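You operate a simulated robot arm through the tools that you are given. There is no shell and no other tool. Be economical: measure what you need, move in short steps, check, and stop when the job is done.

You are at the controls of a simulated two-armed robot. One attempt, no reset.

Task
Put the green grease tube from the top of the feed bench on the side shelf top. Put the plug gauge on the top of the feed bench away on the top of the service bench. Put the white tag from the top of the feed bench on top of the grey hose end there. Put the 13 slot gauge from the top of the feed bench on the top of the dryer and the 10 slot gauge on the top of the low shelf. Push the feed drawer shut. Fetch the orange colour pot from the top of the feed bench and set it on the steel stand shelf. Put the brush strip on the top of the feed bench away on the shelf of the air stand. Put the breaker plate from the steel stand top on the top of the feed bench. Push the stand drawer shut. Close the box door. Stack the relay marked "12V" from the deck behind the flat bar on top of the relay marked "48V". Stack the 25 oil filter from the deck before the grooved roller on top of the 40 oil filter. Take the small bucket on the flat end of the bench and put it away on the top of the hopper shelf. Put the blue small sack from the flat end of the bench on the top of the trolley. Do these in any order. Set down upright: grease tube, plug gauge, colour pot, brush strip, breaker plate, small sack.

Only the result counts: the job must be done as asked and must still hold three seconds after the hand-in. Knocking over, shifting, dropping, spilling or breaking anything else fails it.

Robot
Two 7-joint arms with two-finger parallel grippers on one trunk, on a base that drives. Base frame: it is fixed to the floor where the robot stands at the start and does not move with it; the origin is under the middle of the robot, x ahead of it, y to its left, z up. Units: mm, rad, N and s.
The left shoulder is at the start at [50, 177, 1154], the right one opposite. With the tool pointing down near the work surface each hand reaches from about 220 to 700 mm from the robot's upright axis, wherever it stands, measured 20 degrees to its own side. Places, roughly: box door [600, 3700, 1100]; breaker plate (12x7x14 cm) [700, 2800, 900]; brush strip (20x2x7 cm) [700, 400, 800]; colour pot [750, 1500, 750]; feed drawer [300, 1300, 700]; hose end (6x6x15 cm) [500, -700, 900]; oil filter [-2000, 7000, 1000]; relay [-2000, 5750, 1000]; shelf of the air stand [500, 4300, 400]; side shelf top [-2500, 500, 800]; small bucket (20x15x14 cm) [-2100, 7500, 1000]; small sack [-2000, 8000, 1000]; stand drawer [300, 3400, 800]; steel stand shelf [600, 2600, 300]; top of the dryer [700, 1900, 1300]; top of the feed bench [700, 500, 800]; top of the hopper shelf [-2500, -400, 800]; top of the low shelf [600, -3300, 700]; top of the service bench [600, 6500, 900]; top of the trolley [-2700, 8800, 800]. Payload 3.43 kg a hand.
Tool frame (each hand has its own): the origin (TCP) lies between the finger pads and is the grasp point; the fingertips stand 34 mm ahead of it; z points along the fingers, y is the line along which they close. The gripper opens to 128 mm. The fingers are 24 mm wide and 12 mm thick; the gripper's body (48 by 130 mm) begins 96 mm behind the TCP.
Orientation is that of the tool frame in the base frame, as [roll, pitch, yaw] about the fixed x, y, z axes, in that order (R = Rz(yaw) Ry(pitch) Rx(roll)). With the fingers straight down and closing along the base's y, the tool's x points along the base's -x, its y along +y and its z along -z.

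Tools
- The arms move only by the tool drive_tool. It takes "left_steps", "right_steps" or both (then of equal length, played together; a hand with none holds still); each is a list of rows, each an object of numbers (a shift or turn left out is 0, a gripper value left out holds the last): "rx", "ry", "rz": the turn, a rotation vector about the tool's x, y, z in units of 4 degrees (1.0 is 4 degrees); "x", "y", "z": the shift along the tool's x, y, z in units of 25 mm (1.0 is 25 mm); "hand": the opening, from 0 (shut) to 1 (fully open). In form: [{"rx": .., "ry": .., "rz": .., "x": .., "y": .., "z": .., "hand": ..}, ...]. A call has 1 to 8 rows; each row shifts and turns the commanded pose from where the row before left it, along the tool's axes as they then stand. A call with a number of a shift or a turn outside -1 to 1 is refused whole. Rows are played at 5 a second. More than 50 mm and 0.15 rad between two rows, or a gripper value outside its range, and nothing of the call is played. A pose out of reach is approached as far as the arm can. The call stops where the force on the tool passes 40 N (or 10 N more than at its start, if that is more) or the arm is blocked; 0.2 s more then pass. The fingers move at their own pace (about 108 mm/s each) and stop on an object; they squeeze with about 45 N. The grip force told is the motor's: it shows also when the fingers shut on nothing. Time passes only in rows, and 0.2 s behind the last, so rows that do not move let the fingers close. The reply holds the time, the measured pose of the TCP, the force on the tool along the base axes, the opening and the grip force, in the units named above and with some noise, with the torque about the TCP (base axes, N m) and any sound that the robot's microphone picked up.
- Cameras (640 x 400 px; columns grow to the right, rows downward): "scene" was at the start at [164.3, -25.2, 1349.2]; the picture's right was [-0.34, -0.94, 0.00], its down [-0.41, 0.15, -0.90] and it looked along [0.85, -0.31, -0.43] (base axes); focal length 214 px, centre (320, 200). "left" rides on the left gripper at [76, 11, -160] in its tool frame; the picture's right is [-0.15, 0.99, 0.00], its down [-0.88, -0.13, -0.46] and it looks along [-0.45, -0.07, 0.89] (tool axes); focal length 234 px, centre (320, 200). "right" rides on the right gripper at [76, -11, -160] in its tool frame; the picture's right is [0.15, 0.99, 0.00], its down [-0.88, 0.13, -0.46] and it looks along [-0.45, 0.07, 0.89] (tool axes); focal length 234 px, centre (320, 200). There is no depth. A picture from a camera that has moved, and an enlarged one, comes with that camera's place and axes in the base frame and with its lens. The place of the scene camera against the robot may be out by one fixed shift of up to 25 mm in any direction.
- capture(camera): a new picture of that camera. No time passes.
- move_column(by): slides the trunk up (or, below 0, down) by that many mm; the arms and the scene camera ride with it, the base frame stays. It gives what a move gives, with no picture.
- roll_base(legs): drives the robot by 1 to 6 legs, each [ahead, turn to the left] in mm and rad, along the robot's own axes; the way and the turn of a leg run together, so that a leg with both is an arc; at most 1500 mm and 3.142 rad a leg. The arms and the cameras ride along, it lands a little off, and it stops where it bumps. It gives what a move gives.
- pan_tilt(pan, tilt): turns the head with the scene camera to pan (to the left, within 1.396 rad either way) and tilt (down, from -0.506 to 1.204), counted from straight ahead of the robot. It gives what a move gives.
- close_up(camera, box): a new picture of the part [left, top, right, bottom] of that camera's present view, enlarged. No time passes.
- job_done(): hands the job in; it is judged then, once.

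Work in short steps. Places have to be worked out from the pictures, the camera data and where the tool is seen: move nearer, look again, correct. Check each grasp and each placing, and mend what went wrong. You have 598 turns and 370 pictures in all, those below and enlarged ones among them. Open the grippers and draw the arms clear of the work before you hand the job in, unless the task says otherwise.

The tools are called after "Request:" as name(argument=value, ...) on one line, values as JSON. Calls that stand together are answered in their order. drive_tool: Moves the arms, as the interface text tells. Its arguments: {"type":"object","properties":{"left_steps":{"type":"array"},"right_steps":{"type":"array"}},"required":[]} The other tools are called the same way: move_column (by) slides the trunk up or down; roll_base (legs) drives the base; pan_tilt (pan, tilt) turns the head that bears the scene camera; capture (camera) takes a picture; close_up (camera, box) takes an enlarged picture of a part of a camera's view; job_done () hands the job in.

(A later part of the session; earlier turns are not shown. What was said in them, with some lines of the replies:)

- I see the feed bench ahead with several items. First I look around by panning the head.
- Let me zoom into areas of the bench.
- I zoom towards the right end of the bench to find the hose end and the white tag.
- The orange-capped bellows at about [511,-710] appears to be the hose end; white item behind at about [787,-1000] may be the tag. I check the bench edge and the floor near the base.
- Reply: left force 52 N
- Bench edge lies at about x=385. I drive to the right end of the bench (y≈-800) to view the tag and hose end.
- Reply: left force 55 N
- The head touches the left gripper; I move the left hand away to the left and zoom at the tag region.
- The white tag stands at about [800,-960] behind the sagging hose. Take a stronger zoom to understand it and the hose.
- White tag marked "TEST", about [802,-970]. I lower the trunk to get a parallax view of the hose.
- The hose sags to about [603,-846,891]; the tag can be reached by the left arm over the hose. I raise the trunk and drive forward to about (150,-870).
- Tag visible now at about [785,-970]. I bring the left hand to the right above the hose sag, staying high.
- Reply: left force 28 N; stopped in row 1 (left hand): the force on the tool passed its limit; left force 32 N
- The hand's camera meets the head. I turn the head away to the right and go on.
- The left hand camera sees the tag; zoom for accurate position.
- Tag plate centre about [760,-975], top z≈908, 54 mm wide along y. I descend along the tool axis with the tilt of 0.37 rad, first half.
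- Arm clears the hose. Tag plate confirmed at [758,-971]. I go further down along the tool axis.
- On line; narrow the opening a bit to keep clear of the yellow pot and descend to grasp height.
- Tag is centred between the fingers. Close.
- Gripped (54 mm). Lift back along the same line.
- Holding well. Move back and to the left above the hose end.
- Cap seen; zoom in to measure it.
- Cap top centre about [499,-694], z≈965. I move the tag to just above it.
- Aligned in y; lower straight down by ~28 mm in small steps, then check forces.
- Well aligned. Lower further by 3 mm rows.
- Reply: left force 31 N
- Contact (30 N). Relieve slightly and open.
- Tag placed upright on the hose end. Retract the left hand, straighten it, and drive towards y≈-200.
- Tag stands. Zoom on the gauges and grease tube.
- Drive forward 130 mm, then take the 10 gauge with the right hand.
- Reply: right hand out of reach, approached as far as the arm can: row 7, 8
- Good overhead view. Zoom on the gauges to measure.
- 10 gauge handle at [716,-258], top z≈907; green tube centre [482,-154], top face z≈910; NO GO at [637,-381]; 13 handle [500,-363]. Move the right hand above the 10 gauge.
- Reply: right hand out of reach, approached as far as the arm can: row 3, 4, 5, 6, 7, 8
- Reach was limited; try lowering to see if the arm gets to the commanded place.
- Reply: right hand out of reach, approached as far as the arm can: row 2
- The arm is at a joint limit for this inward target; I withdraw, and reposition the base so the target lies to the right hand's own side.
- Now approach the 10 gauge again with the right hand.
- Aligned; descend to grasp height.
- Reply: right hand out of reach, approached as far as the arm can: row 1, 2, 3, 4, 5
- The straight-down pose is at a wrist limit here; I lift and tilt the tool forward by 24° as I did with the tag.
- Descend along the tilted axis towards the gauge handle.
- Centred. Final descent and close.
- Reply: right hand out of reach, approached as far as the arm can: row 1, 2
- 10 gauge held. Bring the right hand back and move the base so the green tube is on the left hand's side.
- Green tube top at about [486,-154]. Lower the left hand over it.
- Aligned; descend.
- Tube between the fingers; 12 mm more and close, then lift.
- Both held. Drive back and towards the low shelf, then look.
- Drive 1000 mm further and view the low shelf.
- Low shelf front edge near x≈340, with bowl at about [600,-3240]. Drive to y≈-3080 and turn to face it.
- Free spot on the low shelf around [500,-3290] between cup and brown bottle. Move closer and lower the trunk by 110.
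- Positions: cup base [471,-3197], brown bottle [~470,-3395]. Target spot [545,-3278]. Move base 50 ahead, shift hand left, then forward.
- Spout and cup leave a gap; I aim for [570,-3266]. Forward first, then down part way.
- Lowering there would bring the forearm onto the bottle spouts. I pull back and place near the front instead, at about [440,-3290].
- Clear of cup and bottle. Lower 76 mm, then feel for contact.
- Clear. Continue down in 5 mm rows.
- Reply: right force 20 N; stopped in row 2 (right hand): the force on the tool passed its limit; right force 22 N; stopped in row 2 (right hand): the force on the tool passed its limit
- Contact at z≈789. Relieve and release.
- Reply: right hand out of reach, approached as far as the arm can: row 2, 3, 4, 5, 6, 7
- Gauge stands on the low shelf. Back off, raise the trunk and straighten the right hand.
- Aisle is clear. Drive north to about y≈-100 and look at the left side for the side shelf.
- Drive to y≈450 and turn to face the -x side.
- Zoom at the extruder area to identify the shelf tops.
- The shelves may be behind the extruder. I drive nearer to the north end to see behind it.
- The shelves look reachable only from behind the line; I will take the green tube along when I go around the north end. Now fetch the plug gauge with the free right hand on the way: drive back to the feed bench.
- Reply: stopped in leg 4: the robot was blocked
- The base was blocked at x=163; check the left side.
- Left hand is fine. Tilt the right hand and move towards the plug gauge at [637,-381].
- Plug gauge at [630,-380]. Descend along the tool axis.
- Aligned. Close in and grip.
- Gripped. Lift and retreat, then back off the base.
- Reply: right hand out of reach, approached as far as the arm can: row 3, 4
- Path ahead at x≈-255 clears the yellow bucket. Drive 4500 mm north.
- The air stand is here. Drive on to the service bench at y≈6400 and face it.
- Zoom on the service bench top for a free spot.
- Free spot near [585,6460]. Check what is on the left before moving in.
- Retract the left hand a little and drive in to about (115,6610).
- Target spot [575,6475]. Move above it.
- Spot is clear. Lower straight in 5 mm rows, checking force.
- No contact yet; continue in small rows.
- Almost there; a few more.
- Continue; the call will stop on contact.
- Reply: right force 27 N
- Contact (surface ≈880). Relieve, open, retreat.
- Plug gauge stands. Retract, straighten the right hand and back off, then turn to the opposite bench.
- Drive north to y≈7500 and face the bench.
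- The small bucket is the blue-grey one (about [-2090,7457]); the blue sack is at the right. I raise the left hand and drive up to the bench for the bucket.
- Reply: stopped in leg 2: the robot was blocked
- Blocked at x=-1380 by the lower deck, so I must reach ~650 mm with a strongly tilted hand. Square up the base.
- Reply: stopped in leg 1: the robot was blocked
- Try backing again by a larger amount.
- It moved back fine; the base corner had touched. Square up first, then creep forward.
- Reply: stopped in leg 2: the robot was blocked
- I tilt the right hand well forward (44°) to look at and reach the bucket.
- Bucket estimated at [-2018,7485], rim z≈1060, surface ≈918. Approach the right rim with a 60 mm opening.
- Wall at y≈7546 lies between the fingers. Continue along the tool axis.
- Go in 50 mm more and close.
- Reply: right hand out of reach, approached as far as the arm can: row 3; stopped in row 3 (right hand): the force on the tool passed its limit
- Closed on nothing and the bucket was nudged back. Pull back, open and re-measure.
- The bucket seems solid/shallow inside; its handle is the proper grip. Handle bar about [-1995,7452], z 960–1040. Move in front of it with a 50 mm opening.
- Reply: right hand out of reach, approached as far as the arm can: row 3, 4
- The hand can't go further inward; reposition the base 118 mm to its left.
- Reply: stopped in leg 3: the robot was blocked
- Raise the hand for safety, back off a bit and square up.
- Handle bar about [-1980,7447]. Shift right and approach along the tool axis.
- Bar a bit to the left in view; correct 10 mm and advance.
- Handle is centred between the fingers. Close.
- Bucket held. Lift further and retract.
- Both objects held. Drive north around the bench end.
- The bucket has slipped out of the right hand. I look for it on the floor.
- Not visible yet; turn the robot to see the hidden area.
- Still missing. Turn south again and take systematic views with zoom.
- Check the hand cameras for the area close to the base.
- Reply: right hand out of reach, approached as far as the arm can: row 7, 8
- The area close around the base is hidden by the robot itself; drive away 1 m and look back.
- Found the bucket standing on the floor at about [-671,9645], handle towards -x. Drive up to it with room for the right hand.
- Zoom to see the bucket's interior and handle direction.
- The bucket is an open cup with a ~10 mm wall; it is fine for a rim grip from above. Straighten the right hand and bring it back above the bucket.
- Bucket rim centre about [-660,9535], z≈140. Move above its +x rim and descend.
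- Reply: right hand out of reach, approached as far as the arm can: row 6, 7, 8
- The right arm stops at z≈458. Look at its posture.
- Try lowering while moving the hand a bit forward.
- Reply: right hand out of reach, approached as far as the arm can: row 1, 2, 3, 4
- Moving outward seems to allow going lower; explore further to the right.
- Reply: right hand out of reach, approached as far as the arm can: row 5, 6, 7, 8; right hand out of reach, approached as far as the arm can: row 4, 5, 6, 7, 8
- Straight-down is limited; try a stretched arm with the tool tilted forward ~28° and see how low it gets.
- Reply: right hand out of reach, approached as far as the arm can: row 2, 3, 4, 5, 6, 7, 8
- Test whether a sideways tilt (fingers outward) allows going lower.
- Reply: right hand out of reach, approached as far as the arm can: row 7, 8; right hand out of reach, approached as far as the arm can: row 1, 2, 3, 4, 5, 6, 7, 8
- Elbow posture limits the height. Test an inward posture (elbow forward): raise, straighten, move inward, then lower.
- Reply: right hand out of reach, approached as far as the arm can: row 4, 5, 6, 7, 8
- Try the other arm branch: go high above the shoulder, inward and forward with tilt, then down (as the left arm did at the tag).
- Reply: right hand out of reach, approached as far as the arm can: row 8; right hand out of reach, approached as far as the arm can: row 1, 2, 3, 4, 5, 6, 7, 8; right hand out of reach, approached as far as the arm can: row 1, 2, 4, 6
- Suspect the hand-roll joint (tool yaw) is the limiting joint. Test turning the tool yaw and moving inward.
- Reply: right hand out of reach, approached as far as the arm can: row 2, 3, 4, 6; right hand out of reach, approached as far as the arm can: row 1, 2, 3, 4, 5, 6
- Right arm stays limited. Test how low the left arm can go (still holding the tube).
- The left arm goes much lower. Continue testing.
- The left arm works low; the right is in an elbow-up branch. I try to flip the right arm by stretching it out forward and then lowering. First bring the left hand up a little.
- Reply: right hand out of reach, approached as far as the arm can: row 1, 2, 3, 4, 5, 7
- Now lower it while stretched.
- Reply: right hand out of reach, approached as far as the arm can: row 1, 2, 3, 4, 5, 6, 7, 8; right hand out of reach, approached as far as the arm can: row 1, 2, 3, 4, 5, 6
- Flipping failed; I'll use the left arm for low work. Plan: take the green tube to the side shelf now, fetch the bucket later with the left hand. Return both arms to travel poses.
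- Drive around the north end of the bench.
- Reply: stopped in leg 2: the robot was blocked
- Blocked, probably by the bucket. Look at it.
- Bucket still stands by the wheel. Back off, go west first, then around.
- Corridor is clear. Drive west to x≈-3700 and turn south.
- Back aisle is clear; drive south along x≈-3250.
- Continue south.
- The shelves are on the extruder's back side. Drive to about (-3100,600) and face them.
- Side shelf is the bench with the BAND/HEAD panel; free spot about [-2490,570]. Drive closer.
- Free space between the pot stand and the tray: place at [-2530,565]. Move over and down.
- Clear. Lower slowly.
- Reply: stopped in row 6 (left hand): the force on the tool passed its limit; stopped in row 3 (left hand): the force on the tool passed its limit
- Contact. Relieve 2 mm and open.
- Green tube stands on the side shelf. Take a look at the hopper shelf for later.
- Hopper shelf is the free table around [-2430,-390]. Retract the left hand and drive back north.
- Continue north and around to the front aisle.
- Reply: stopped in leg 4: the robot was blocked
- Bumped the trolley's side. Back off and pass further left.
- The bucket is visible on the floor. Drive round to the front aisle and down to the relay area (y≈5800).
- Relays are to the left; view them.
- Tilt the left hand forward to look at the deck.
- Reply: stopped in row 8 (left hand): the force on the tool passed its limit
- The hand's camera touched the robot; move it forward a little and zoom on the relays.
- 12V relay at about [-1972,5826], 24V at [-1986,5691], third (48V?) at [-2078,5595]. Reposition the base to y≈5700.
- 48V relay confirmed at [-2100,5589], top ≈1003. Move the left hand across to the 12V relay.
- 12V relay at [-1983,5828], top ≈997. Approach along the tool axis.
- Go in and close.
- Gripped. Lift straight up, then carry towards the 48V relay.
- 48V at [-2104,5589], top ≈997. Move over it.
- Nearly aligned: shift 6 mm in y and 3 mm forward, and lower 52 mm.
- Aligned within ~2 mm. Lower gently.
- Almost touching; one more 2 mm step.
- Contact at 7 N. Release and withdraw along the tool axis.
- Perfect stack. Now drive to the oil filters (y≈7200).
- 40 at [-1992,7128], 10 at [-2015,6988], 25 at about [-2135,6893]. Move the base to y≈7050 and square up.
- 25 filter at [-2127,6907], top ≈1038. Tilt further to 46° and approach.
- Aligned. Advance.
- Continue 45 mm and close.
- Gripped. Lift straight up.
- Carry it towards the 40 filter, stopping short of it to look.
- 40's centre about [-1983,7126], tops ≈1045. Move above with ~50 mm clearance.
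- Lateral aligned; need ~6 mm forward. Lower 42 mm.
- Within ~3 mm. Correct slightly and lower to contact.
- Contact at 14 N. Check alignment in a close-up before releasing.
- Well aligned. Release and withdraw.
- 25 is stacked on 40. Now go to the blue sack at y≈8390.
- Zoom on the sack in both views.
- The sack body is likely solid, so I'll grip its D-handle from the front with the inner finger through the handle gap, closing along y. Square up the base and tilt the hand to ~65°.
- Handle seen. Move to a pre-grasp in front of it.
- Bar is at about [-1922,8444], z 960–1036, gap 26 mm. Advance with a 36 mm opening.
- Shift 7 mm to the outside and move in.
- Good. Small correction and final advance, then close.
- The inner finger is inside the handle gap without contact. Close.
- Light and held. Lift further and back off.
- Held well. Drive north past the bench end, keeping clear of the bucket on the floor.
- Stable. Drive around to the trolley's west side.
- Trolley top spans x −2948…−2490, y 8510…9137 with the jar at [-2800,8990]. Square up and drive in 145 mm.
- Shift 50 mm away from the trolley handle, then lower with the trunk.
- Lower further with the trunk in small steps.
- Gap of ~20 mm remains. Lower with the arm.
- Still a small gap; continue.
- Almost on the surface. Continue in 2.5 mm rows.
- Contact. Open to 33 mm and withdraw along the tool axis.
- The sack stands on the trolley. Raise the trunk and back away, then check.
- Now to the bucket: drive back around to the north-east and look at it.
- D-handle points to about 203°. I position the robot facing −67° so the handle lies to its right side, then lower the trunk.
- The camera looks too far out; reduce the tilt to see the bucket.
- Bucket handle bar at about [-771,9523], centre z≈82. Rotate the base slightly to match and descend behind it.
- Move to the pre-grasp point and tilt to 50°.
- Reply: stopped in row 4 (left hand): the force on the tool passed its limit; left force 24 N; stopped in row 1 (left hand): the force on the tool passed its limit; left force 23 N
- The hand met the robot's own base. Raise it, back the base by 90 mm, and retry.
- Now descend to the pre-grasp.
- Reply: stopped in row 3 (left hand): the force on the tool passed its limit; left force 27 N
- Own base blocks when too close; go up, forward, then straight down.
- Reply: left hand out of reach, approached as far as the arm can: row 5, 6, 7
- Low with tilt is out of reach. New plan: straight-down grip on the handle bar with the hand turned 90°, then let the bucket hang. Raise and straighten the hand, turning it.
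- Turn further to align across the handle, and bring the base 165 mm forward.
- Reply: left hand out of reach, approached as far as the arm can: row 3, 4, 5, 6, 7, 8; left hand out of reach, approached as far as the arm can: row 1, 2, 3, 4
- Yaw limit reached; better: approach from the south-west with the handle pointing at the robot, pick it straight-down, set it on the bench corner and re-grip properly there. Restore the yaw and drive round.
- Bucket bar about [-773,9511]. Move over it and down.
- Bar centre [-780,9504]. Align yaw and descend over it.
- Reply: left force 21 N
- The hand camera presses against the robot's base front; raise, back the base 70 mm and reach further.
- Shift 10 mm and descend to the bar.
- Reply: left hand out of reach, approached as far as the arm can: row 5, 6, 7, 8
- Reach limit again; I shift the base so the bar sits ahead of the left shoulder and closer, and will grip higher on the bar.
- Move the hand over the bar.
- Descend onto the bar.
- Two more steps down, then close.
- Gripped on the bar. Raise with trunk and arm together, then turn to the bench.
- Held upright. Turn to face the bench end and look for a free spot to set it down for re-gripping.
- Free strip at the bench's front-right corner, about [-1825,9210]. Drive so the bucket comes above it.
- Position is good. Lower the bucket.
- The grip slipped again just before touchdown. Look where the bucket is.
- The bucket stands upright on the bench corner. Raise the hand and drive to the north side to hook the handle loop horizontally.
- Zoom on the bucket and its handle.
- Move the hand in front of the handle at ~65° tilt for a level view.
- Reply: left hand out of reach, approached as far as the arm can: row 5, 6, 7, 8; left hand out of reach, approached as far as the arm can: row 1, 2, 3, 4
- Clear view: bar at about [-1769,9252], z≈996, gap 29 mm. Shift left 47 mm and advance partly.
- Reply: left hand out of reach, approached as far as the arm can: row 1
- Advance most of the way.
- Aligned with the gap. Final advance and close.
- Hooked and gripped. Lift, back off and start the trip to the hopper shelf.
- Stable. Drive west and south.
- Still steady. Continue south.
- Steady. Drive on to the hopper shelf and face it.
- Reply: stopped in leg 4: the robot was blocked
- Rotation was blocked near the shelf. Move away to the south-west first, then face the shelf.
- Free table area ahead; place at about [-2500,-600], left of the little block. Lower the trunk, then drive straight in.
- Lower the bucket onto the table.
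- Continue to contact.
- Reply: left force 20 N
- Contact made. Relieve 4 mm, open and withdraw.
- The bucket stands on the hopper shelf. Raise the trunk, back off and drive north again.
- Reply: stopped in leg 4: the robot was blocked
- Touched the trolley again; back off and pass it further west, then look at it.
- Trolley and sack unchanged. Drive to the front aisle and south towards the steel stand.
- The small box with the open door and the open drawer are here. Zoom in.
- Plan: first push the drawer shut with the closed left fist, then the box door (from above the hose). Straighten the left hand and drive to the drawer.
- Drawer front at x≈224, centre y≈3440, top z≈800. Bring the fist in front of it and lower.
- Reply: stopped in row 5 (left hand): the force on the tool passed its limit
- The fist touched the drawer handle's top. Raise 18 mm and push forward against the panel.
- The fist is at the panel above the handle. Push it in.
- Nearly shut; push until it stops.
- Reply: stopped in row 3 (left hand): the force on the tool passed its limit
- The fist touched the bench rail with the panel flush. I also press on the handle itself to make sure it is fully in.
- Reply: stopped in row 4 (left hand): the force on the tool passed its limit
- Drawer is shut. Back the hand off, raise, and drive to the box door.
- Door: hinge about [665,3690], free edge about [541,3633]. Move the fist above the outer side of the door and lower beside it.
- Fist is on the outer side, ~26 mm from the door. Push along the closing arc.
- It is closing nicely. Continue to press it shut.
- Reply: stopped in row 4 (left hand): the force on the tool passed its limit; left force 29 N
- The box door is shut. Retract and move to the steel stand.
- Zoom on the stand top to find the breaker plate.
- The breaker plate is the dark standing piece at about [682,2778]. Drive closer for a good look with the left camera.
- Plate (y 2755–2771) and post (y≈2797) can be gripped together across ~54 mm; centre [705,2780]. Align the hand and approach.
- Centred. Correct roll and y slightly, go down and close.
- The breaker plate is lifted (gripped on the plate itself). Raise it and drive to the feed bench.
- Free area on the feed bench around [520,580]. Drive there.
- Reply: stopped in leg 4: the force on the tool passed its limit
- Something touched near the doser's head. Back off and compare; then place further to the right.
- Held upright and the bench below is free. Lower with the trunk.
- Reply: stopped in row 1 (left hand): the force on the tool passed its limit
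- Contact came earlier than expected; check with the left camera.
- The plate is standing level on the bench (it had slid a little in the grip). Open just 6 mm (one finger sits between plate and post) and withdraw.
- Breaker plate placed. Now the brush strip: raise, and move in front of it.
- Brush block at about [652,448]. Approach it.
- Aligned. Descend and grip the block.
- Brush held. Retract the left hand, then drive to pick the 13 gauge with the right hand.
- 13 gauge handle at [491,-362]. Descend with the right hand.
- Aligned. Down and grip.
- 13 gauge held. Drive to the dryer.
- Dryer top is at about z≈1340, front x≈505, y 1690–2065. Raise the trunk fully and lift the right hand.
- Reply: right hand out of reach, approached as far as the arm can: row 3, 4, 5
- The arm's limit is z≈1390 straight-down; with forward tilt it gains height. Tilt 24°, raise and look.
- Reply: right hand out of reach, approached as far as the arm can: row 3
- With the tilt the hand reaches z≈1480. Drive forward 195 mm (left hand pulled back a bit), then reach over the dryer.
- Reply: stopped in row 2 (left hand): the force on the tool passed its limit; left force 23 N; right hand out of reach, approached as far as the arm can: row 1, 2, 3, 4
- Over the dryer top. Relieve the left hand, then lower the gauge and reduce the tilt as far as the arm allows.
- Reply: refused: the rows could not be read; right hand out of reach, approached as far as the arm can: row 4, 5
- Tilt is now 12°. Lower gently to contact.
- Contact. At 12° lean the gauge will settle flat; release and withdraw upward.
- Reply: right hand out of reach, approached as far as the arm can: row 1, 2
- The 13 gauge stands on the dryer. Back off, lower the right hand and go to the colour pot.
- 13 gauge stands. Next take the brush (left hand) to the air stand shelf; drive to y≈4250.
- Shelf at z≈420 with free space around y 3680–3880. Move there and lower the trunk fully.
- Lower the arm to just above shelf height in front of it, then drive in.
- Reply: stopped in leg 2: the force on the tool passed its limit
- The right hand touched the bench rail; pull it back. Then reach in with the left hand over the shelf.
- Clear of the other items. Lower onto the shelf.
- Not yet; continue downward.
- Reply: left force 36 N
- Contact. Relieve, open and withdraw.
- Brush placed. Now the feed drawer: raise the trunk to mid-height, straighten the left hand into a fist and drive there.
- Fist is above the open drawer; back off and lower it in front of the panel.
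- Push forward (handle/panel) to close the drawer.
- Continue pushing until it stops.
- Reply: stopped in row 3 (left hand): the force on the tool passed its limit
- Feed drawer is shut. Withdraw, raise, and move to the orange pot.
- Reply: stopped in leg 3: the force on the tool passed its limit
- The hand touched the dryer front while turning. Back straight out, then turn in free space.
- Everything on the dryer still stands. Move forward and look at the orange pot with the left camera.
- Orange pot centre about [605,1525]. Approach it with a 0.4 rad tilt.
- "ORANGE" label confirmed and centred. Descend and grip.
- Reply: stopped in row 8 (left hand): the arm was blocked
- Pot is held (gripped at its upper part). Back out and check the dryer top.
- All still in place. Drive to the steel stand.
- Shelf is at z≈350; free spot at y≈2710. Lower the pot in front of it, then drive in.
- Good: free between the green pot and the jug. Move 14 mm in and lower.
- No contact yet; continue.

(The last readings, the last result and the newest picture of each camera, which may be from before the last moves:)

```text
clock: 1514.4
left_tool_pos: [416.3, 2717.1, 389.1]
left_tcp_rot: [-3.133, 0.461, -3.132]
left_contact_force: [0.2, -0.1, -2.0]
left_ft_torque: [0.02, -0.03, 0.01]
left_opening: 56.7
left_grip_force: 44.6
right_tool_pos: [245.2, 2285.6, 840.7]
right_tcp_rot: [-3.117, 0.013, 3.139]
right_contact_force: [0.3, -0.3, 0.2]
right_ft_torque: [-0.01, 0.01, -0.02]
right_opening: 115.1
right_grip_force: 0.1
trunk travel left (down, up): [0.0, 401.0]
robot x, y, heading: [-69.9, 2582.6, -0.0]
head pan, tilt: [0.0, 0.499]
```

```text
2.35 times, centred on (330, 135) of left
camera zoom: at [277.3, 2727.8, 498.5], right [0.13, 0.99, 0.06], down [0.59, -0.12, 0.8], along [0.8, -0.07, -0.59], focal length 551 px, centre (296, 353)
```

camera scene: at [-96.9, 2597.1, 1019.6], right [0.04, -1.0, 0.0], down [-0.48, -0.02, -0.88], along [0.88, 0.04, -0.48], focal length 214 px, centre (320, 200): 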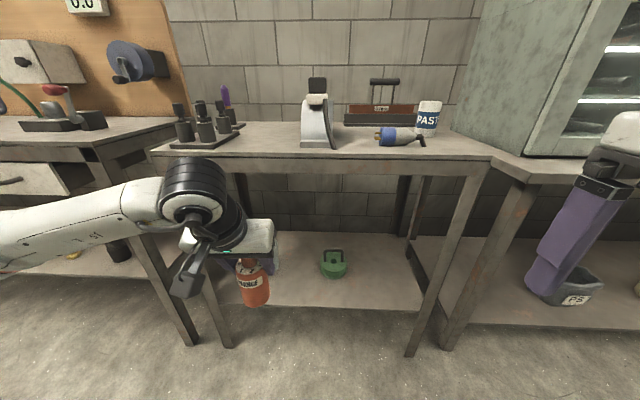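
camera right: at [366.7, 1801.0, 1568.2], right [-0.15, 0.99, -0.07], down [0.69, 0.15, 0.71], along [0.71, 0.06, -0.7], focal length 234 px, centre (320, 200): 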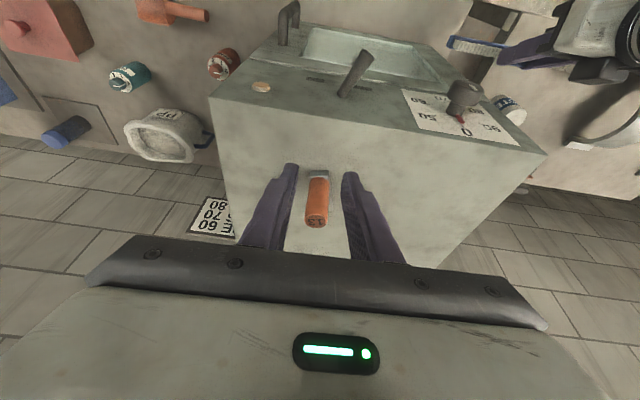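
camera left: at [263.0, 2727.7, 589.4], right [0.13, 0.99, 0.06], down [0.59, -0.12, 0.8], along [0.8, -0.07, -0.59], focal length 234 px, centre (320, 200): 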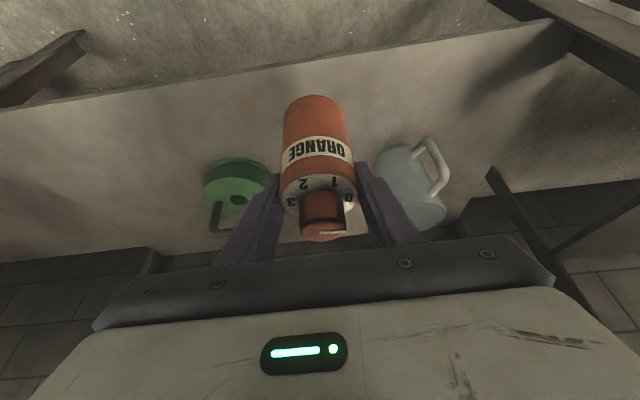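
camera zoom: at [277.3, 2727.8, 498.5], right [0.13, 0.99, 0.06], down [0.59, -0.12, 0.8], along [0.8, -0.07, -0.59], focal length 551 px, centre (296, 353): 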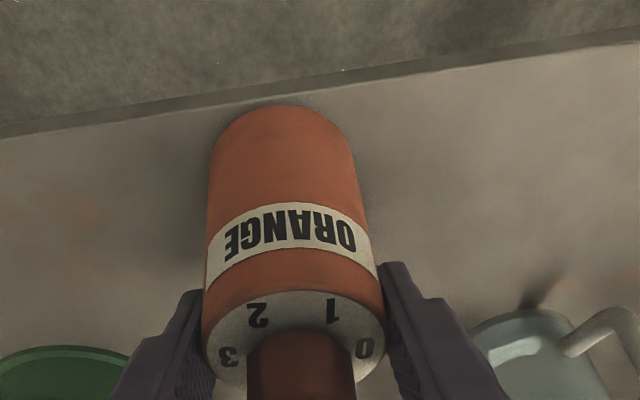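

The pot's near side is close to the shelf's front edge; move 28 mm further in, then continue down.

Request:
drive_tool(left_steps=[{"z": 0.25, "x": -0.5}, {"z": 0.25, "x": -0.5}, {"z": 0.1, "x": 0.05}, {"z": 0.1, "x": 0.05}, {"z": 0.1, "x": 0.05}])

Request:
drive_tool(left_steps=[{"z": 0.1, "x": 0.05}, {"z": 0.1, "x": 0.05}, {"z": 0.1, "x": 0.05}, {"z": 0.1, "x": 0.05}])

Request:
capture(camera="left")

```text
clock: 1515.6
left_tool_pos: [447.4, 2712.4, 385.6]
left_tcp_rot: [-3.125, 0.476, -3.134]
left_contact_force: [-7.6, 1.0, 37.0]
left_ft_torque: [0.49, 0.64, 0.34]
left_opening: 56.9
left_grip_force: 45.0
right_tool_pos: [243.5, 2286.6, 843.7]
right_tcp_rot: [-3.117, 0.013, 3.139]
right_contact_force: [0.4, 0.2, -0.8]
right_ft_torque: [0.01, -0.02, 0.02]
right_opening: 115.1
right_grip_force: 0.1
trunk travel left (down, up): [0.0, 401.0]
robot x, y, heading: [-71.2, 2583.7, -0.003]
head pan, tilt: [0.0, 0.499]
```

```text
clock: 1516.6
left_tool_pos: [449.5, 2712.6, 377.5]
left_tcp_rot: [-3.128, 0.477, -3.131]
left_contact_force: [-3.9, 1.5, 40.7]
left_ft_torque: [0.66, 0.11, 0.13]
left_opening: 56.7
left_grip_force: 45.3
right_tool_pos: [244.2, 2286.8, 841.3]
right_tcp_rot: [-3.118, 0.015, 3.138]
right_contact_force: [-0.9, 0.3, -0.1]
right_ft_torque: [0.01, -0.01, 0.01]
right_opening: 115.2
right_grip_force: 0.1
trunk travel left (down, up): [0.0, 401.0]
robot x, y, heading: [-72.7, 2584.8, 0.001]
head pan, tilt: [0.0, 0.499]
```

```text
45 pictures are left
camera left: at [308.1, 2725.2, 484.5], right [0.13, 0.99, 0.06], down [0.57, -0.12, 0.81], along [0.81, -0.07, -0.58], focal length 234 px, centre (320, 200)
```

left: 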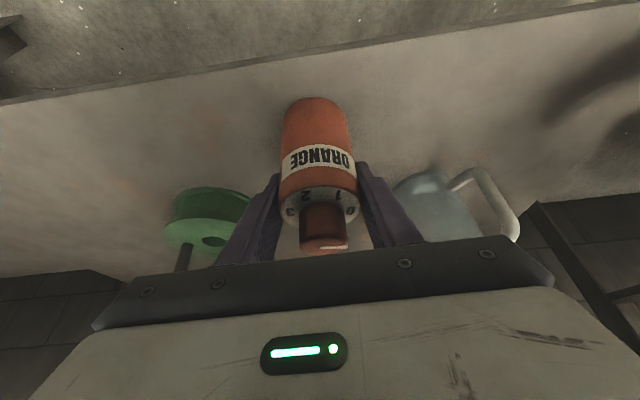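

Set down firmly. Relieve, open slightly and withdraw.

Request:
drive_tool(left_steps=[{"z": -0.2, "x": -0.1}, {"hand": 0.53}, {}, {}])

Request:
drive_tool(left_steps=[{"z": -0.8}, {"z": -1}, {"z": -1}, {"z": -0.6, "x": 0.8}, {"x": 1, "z": -0.3}, {"x": 1, "z": -0.3}, {"x": 1, "z": -0.3}, {"x": 1, "z": -0.3}])

Request:
capture(camera="left")

```text
clock: 1517.6
left_tool_pos: [444.5, 2714.6, 375.0]
left_tcp_rot: [-3.133, 0.462, -3.134]
left_contact_force: [-0.2, 0.3, -0.8]
left_ft_torque: [0.0, -0.04, 0.01]
left_opening: 67.8
left_grip_force: 0.1
right_tool_pos: [245.9, 2287.7, 840.3]
right_tcp_rot: [-3.117, 0.012, 3.138]
right_contact_force: [-0.4, 0.2, 0.1]
right_ft_torque: [0.04, 0.01, -0.02]
right_opening: 115.1
right_grip_force: 0.0
trunk travel left (down, up): [0.0, 401.0]
robot x, y, heading: [-71.2, 2584.3, -0.005]
head pan, tilt: [0.0, 0.499]
```

```text
clock: 1519.4
left_tool_pos: [287.4, 2713.5, 428.5]
left_tcp_rot: [-3.13, 0.464, -3.132]
left_contact_force: [0.8, 0.9, 0.3]
left_ft_torque: [0.01, -0.01, 0.0]
left_opening: 67.8
left_grip_force: 0.1
right_tool_pos: [245.2, 2287.9, 839.8]
right_tcp_rot: [-3.118, 0.012, 3.138]
right_contact_force: [0.2, 0.2, 0.7]
right_ft_torque: [-0.01, 0.0, -0.02]
right_opening: 114.8
right_grip_force: 0.0
trunk travel left (down, up): [0.0, 401.0]
robot x, y, heading: [-71.5, 2584.1, -0.001]
head pan, tilt: [0.0, 0.499]
```

```text
44 pictures are left
camera left: at [147.1, 2726.5, 537.9], right [0.13, 0.99, 0.06], down [0.58, -0.12, 0.8], along [0.8, -0.07, -0.59], focal length 234 px, centre (320, 200)
```

left: 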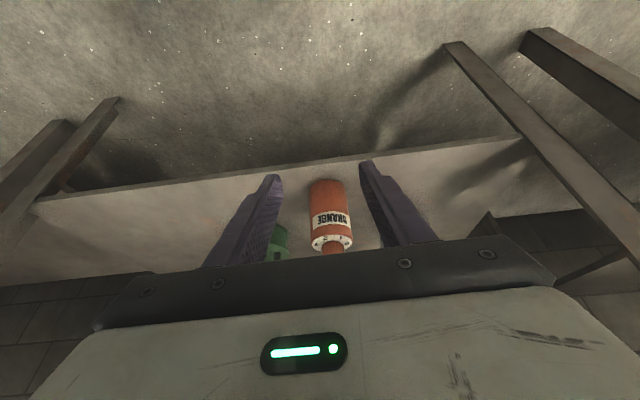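

The pot stands on the steel stand shelf. Raise up, back off and do a verification tour along the feed bench.

Request:
move_column(by=365)

Request:
roll_base(legs=[[-200, 0]])

Request:
pan_tilt(pan=0.3, tilt=0.6)

Request:
capture(camera="scene")

Request:
roll_base(legs=[[0, -1.571], [1400, 0]])

Request:
pan_tilt(pan=1.0, tilt=0.5)

Request:
capture(camera="scene")

```text
clock: 1522.9
left_tool_pos: [287.2, 2714.1, 792.8]
left_tcp_rot: [-3.133, 0.462, -3.135]
left_contact_force: [-0.8, 1.1, -0.9]
left_ft_torque: [0.03, 0.0, 0.0]
left_opening: 67.9
left_grip_force: 0.2
right_tool_pos: [246.2, 2285.9, 1205.1]
right_tcp_rot: [-3.117, 0.012, 3.138]
right_contact_force: [0.0, -0.3, -0.6]
right_ft_torque: [-0.01, 0.03, 0.05]
right_opening: 115.2
right_grip_force: 0.0
trunk travel left (down, up): [-365.0, 36.0]
robot x, y, heading: [-71.5, 2581.2, -0.002]
head pan, tilt: [0.0, 0.499]
```

```text
clock: 1524.5
left_tool_pos: [86.7, 2713.7, 793.0]
left_tcp_rot: [-3.132, 0.466, -3.136]
left_contact_force: [0.9, 0.6, 0.1]
left_ft_torque: [0.0, 0.03, -0.01]
left_opening: 67.7
left_grip_force: 0.0
right_tool_pos: [45.1, 2287.5, 1205.8]
right_tcp_rot: [-3.118, 0.011, 3.135]
right_contact_force: [0.0, 0.2, -0.4]
right_ft_torque: [0.0, -0.02, 0.02]
right_opening: 115.3
right_grip_force: 0.0
trunk travel left (down, up): [-365.0, 36.0]
robot x, y, heading: [-268.6, 2579.4, -0.003]
head pan, tilt: [0.0, 0.499]
```

```text
clock: 1525.3
left_tool_pos: [86.8, 2714.0, 793.5]
left_tcp_rot: [-3.131, 0.462, -3.135]
left_contact_force: [0.4, 0.1, 0.5]
left_ft_torque: [0.0, 0.0, -0.02]
left_opening: 67.7
left_grip_force: 0.1
right_tool_pos: [44.2, 2287.5, 1204.7]
right_tcp_rot: [-3.116, 0.012, 3.137]
right_contact_force: [0.6, 0.0, 0.5]
right_ft_torque: [0.03, 0.02, 0.0]
right_opening: 115.1
right_grip_force: 0.1
trunk travel left (down, up): [-365.0, 36.0]
robot x, y, heading: [-274.3, 2583.0, -0.003]
head pan, tilt: [0.3, 0.6]
```

```text
43 pictures are left
camera scene: at [-109.4, 2615.8, 1375.6], right [0.29, -0.96, 0.0], down [-0.54, -0.17, -0.83], along [0.79, 0.24, -0.56], focal length 214 px, centre (320, 200)
```

scene: 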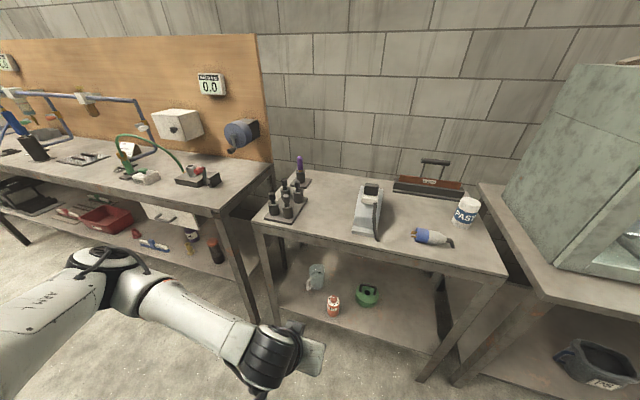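

```text
clock: 1536.1
left_tool_pos: [-175.1, 835.8, 793.4]
left_tcp_rot: [-3.134, 0.461, 1.565]
left_contact_force: [-0.1, -0.2, -0.2]
left_ft_torque: [0.0, 0.01, -0.01]
left_opening: 67.9
left_grip_force: 0.1
right_tool_pos: [-601.6, 881.2, 1205.8]
right_tcp_rot: [-3.118, 0.013, 1.556]
right_contact_force: [0.6, 0.9, -0.3]
right_ft_torque: [0.0, 0.02, 0.01]
right_opening: 115.1
right_grip_force: 0.1
trunk travel left (down, up): [-365.0, 36.0]
robot x, y, heading: [-301.4, 1196.4, -1.583]
head pan, tilt: [0.3, 0.6]
```

```text
clock: 1537.2
left_tool_pos: [-175.7, 834.8, 792.4]
left_tcp_rot: [-3.132, 0.465, 1.566]
left_contact_force: [0.1, 0.8, -0.4]
left_ft_torque: [-0.01, -0.01, -0.02]
left_opening: 67.7
left_grip_force: 0.0
right_tool_pos: [-603.0, 881.7, 1204.9]
right_tcp_rot: [-3.117, 0.012, 1.553]
right_contact_force: [0.1, 0.1, 0.2]
right_ft_torque: [-0.03, 0.01, 0.01]
right_opening: 115.3
right_grip_force: 0.0
trunk travel left (down, up): [-365.0, 36.0]
robot x, y, heading: [-302.7, 1196.4, -1.583]
head pan, tilt: [1.0, 0.499]
```

```text
42 pictures are left
camera scene: at [-219.3, 1081.1, 1384.6], right [-0.55, -0.83, 0.0], down [-0.4, 0.26, -0.88], along [0.73, -0.49, -0.48], focal length 214 px, centre (320, 200)
```

scene: 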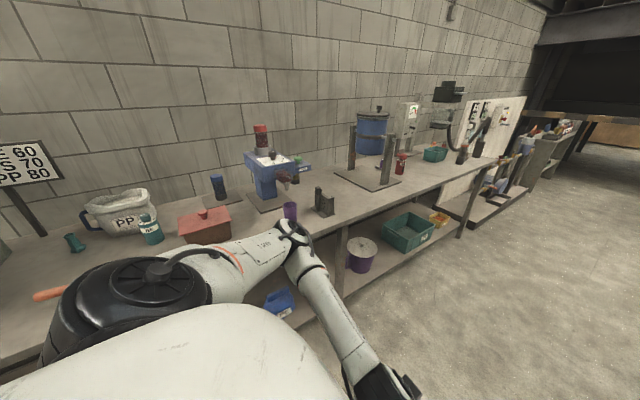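

Zoom to verify the tag on the hose end and the breaker plate; then face the feed drawer.

Request:
close_up(camera="scene", box=[270, 110, 530, 240])

Request:
roll_base(legs=[[-350, 0], [0, 1.571]])

Request:
pan_tilt(pan=-0.3, tilt=0.7)

Request:
capture(camera="scene")

```text
2.46 times, centred on (400, 175) of scene
camera zoom: at [-219.3, 1081.1, 1384.6], right [-0.55, -0.83, 0.0], down [-0.4, 0.26, -0.88], along [0.73, -0.49, -0.48], focal length 528 px, centre (123, 262)
```

zoom: 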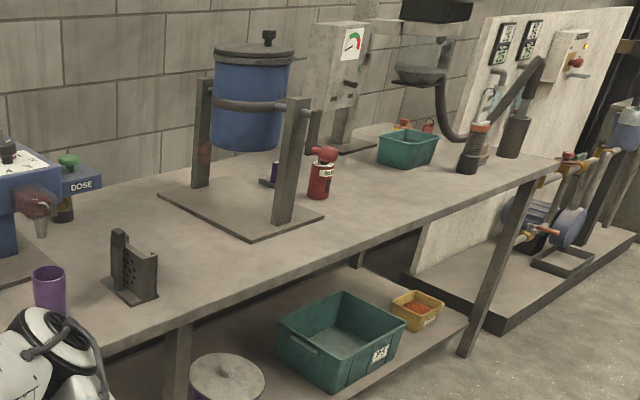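

```text
clock: 1543.3
left_tool_pos: [62.4, 1674.1, 793.0]
left_tcp_rot: [-3.131, 0.462, -3.138]
left_contact_force: [-0.3, 0.5, 0.5]
left_ft_torque: [0.01, -0.02, -0.01]
left_opening: 67.7
left_grip_force: 0.0
right_tool_pos: [20.6, 1247.4, 1205.6]
right_tcp_rot: [-3.118, 0.014, 3.133]
right_contact_force: [0.1, -0.4, -1.2]
right_ft_torque: [-0.01, -0.02, 0.0]
right_opening: 115.3
right_grip_force: 0.1
trunk travel left (down, up): [-365.0, 36.0]
robot x, y, heading: [-296.8, 1544.0, -0.006]
head pan, tilt: [1.0, 0.499]
```

```text
clock: 1544.8
left_tool_pos: [64.0, 1674.0, 794.1]
left_tcp_rot: [-3.131, 0.463, -3.138]
left_contact_force: [0.4, 0.3, 0.4]
left_ft_torque: [0.01, 0.0, -0.02]
left_opening: 67.8
left_grip_force: 0.1
right_tool_pos: [18.4, 1246.2, 1205.6]
right_tcp_rot: [-3.117, 0.013, 3.133]
right_contact_force: [0.6, -0.1, 0.1]
right_ft_torque: [0.0, 0.0, -0.02]
right_opening: 115.1
right_grip_force: 0.1
trunk travel left (down, up): [-365.0, 36.0]
robot x, y, heading: [-293.9, 1542.7, -0.006]
head pan, tilt: [-0.3, 0.7]
```

```text
40 pictures are left
camera scene: at [-136.8, 1524.6, 1366.9], right [-0.3, -0.95, 0.0], down [-0.61, 0.19, -0.77], along [0.73, -0.23, -0.64], focal length 214 px, centre (320, 200)
```

scene: 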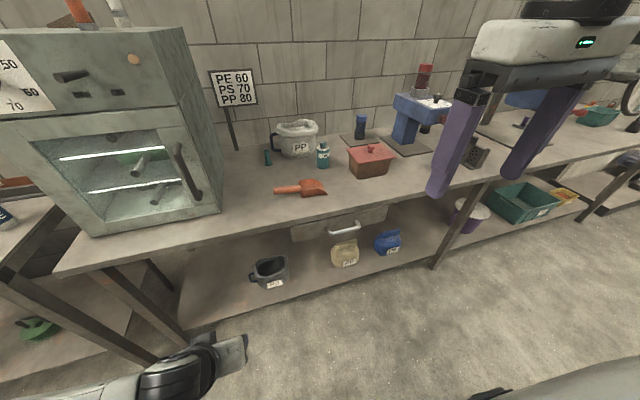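

Feed drawer is shut. Zoom at the hose end from here.

Request:
pan_tilt(pan=-0.95, tilt=0.35)

Request:
capture(camera="scene")

```text
clock: 1545.8
left_tool_pos: [63.3, 1673.2, 792.3]
left_tcp_rot: [-3.132, 0.462, -3.14]
left_contact_force: [0.2, 0.2, 0.3]
left_ft_torque: [0.01, -0.06, 0.01]
left_opening: 67.8
left_grip_force: 0.1
right_tool_pos: [20.2, 1247.5, 1204.8]
right_tcp_rot: [-3.116, 0.012, 3.132]
right_contact_force: [0.0, -0.1, 0.5]
right_ft_torque: [0.03, 0.01, 0.01]
right_opening: 115.4
right_grip_force: 0.0
trunk travel left (down, up): [-365.0, 36.0]
robot x, y, heading: [-300.1, 1544.7, -0.003]
head pan, tilt: [-0.949, 0.351]
```

```text
39 pictures are left
camera scene: at [-164.0, 1474.1, 1398.3], right [-0.82, -0.58, 0.0], down [-0.2, 0.28, -0.94], along [0.54, -0.77, -0.34], focal length 214 px, centre (320, 200)
```

scene: 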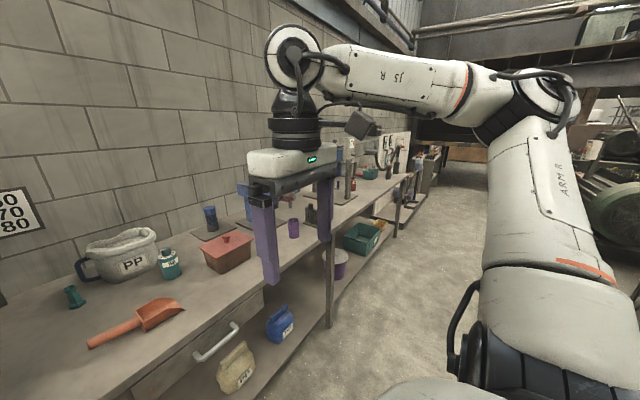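

Drive to the hose end to verify the tag at close range.

Request:
roll_base(legs=[[0, -1.571], [1500, 0], [600, 0]])

Request:
pan_tilt(pan=0.9, tilt=0.4)

Request:
capture(camera="scene")

```text
clock: 1560.2
left_tool_pos: [-102.1, -947.5, 793.5]
left_tcp_rot: [-3.131, 0.462, 1.619]
left_contact_force: [0.1, 0.5, 0.1]
left_ft_torque: [0.01, 0.0, -0.01]
left_opening: 67.8
left_grip_force: 0.1
right_tool_pos: [-529.9, -924.5, 1204.4]
right_tcp_rot: [-3.118, 0.012, 1.61]
right_contact_force: [0.7, -0.1, -0.7]
right_ft_torque: [0.01, -0.01, 0.0]
right_opening: 115.2
right_grip_force: 0.1
trunk travel left (down, up): [-365.0, 36.0]
robot x, y, heading: [-251.8, -594.8, -1.53]
head pan, tilt: [-0.949, 0.351]
```

```text
clock: 1562.0
left_tool_pos: [-101.6, -946.9, 793.1]
left_tcp_rot: [-3.131, 0.462, 1.621]
left_contact_force: [-0.5, -0.6, 0.2]
left_ft_torque: [-0.02, 0.02, -0.01]
left_opening: 68.0
left_grip_force: 0.0
right_tool_pos: [-531.2, -924.4, 1204.6]
right_tcp_rot: [-3.118, 0.012, 1.61]
right_contact_force: [-0.1, -0.5, -0.3]
right_ft_torque: [0.04, 0.03, 0.0]
right_opening: 115.1
right_grip_force: 0.1
trunk travel left (down, up): [-365.0, 36.0]
robot x, y, heading: [-248.5, -594.2, -1.527]
head pan, tilt: [0.901, 0.4]
```

```text
38 pictures are left
camera scene: at [-162.5, -712.4, 1393.8], right [-0.59, -0.81, 0.0], down [-0.31, 0.23, -0.92], along [0.74, -0.54, -0.39], focal length 214 px, centre (320, 200)
```

scene: 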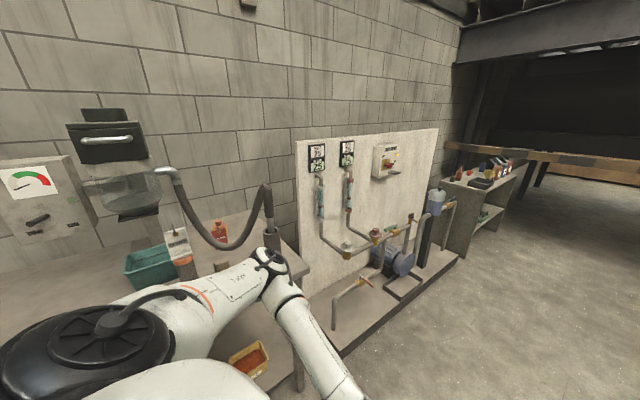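

The tag stands on the hose end, and all other placings were checked; grippers are open and the arms clear. Hand in.

Request:
job_done()

```text
The job is handed in.
```

I carried out all fifteen tasks and handed the job in. I checked each placing in pictures when I made it, but the result has not been scored for me yet.

Some things happened along the way that could count against it:
- **Bucket:** it slipped from the gripper twice. It fell to the floor once, then onto the bench corner just before I set it down. It now stands on the hopper shelf.
- **Trolley:** the base bumped it twice. Its position measured unchanged, and the sack and jar still stood on it.
- **Dryer:** the left hand pressed against its front while the robot was turning. Everything on top, including the 13 gauge, was still standing afterwards.
- **Breaker plate:** it slid in the grip, and something touched near the doser on the feed bench. The plate stands level and the doser did not appear to have moved.
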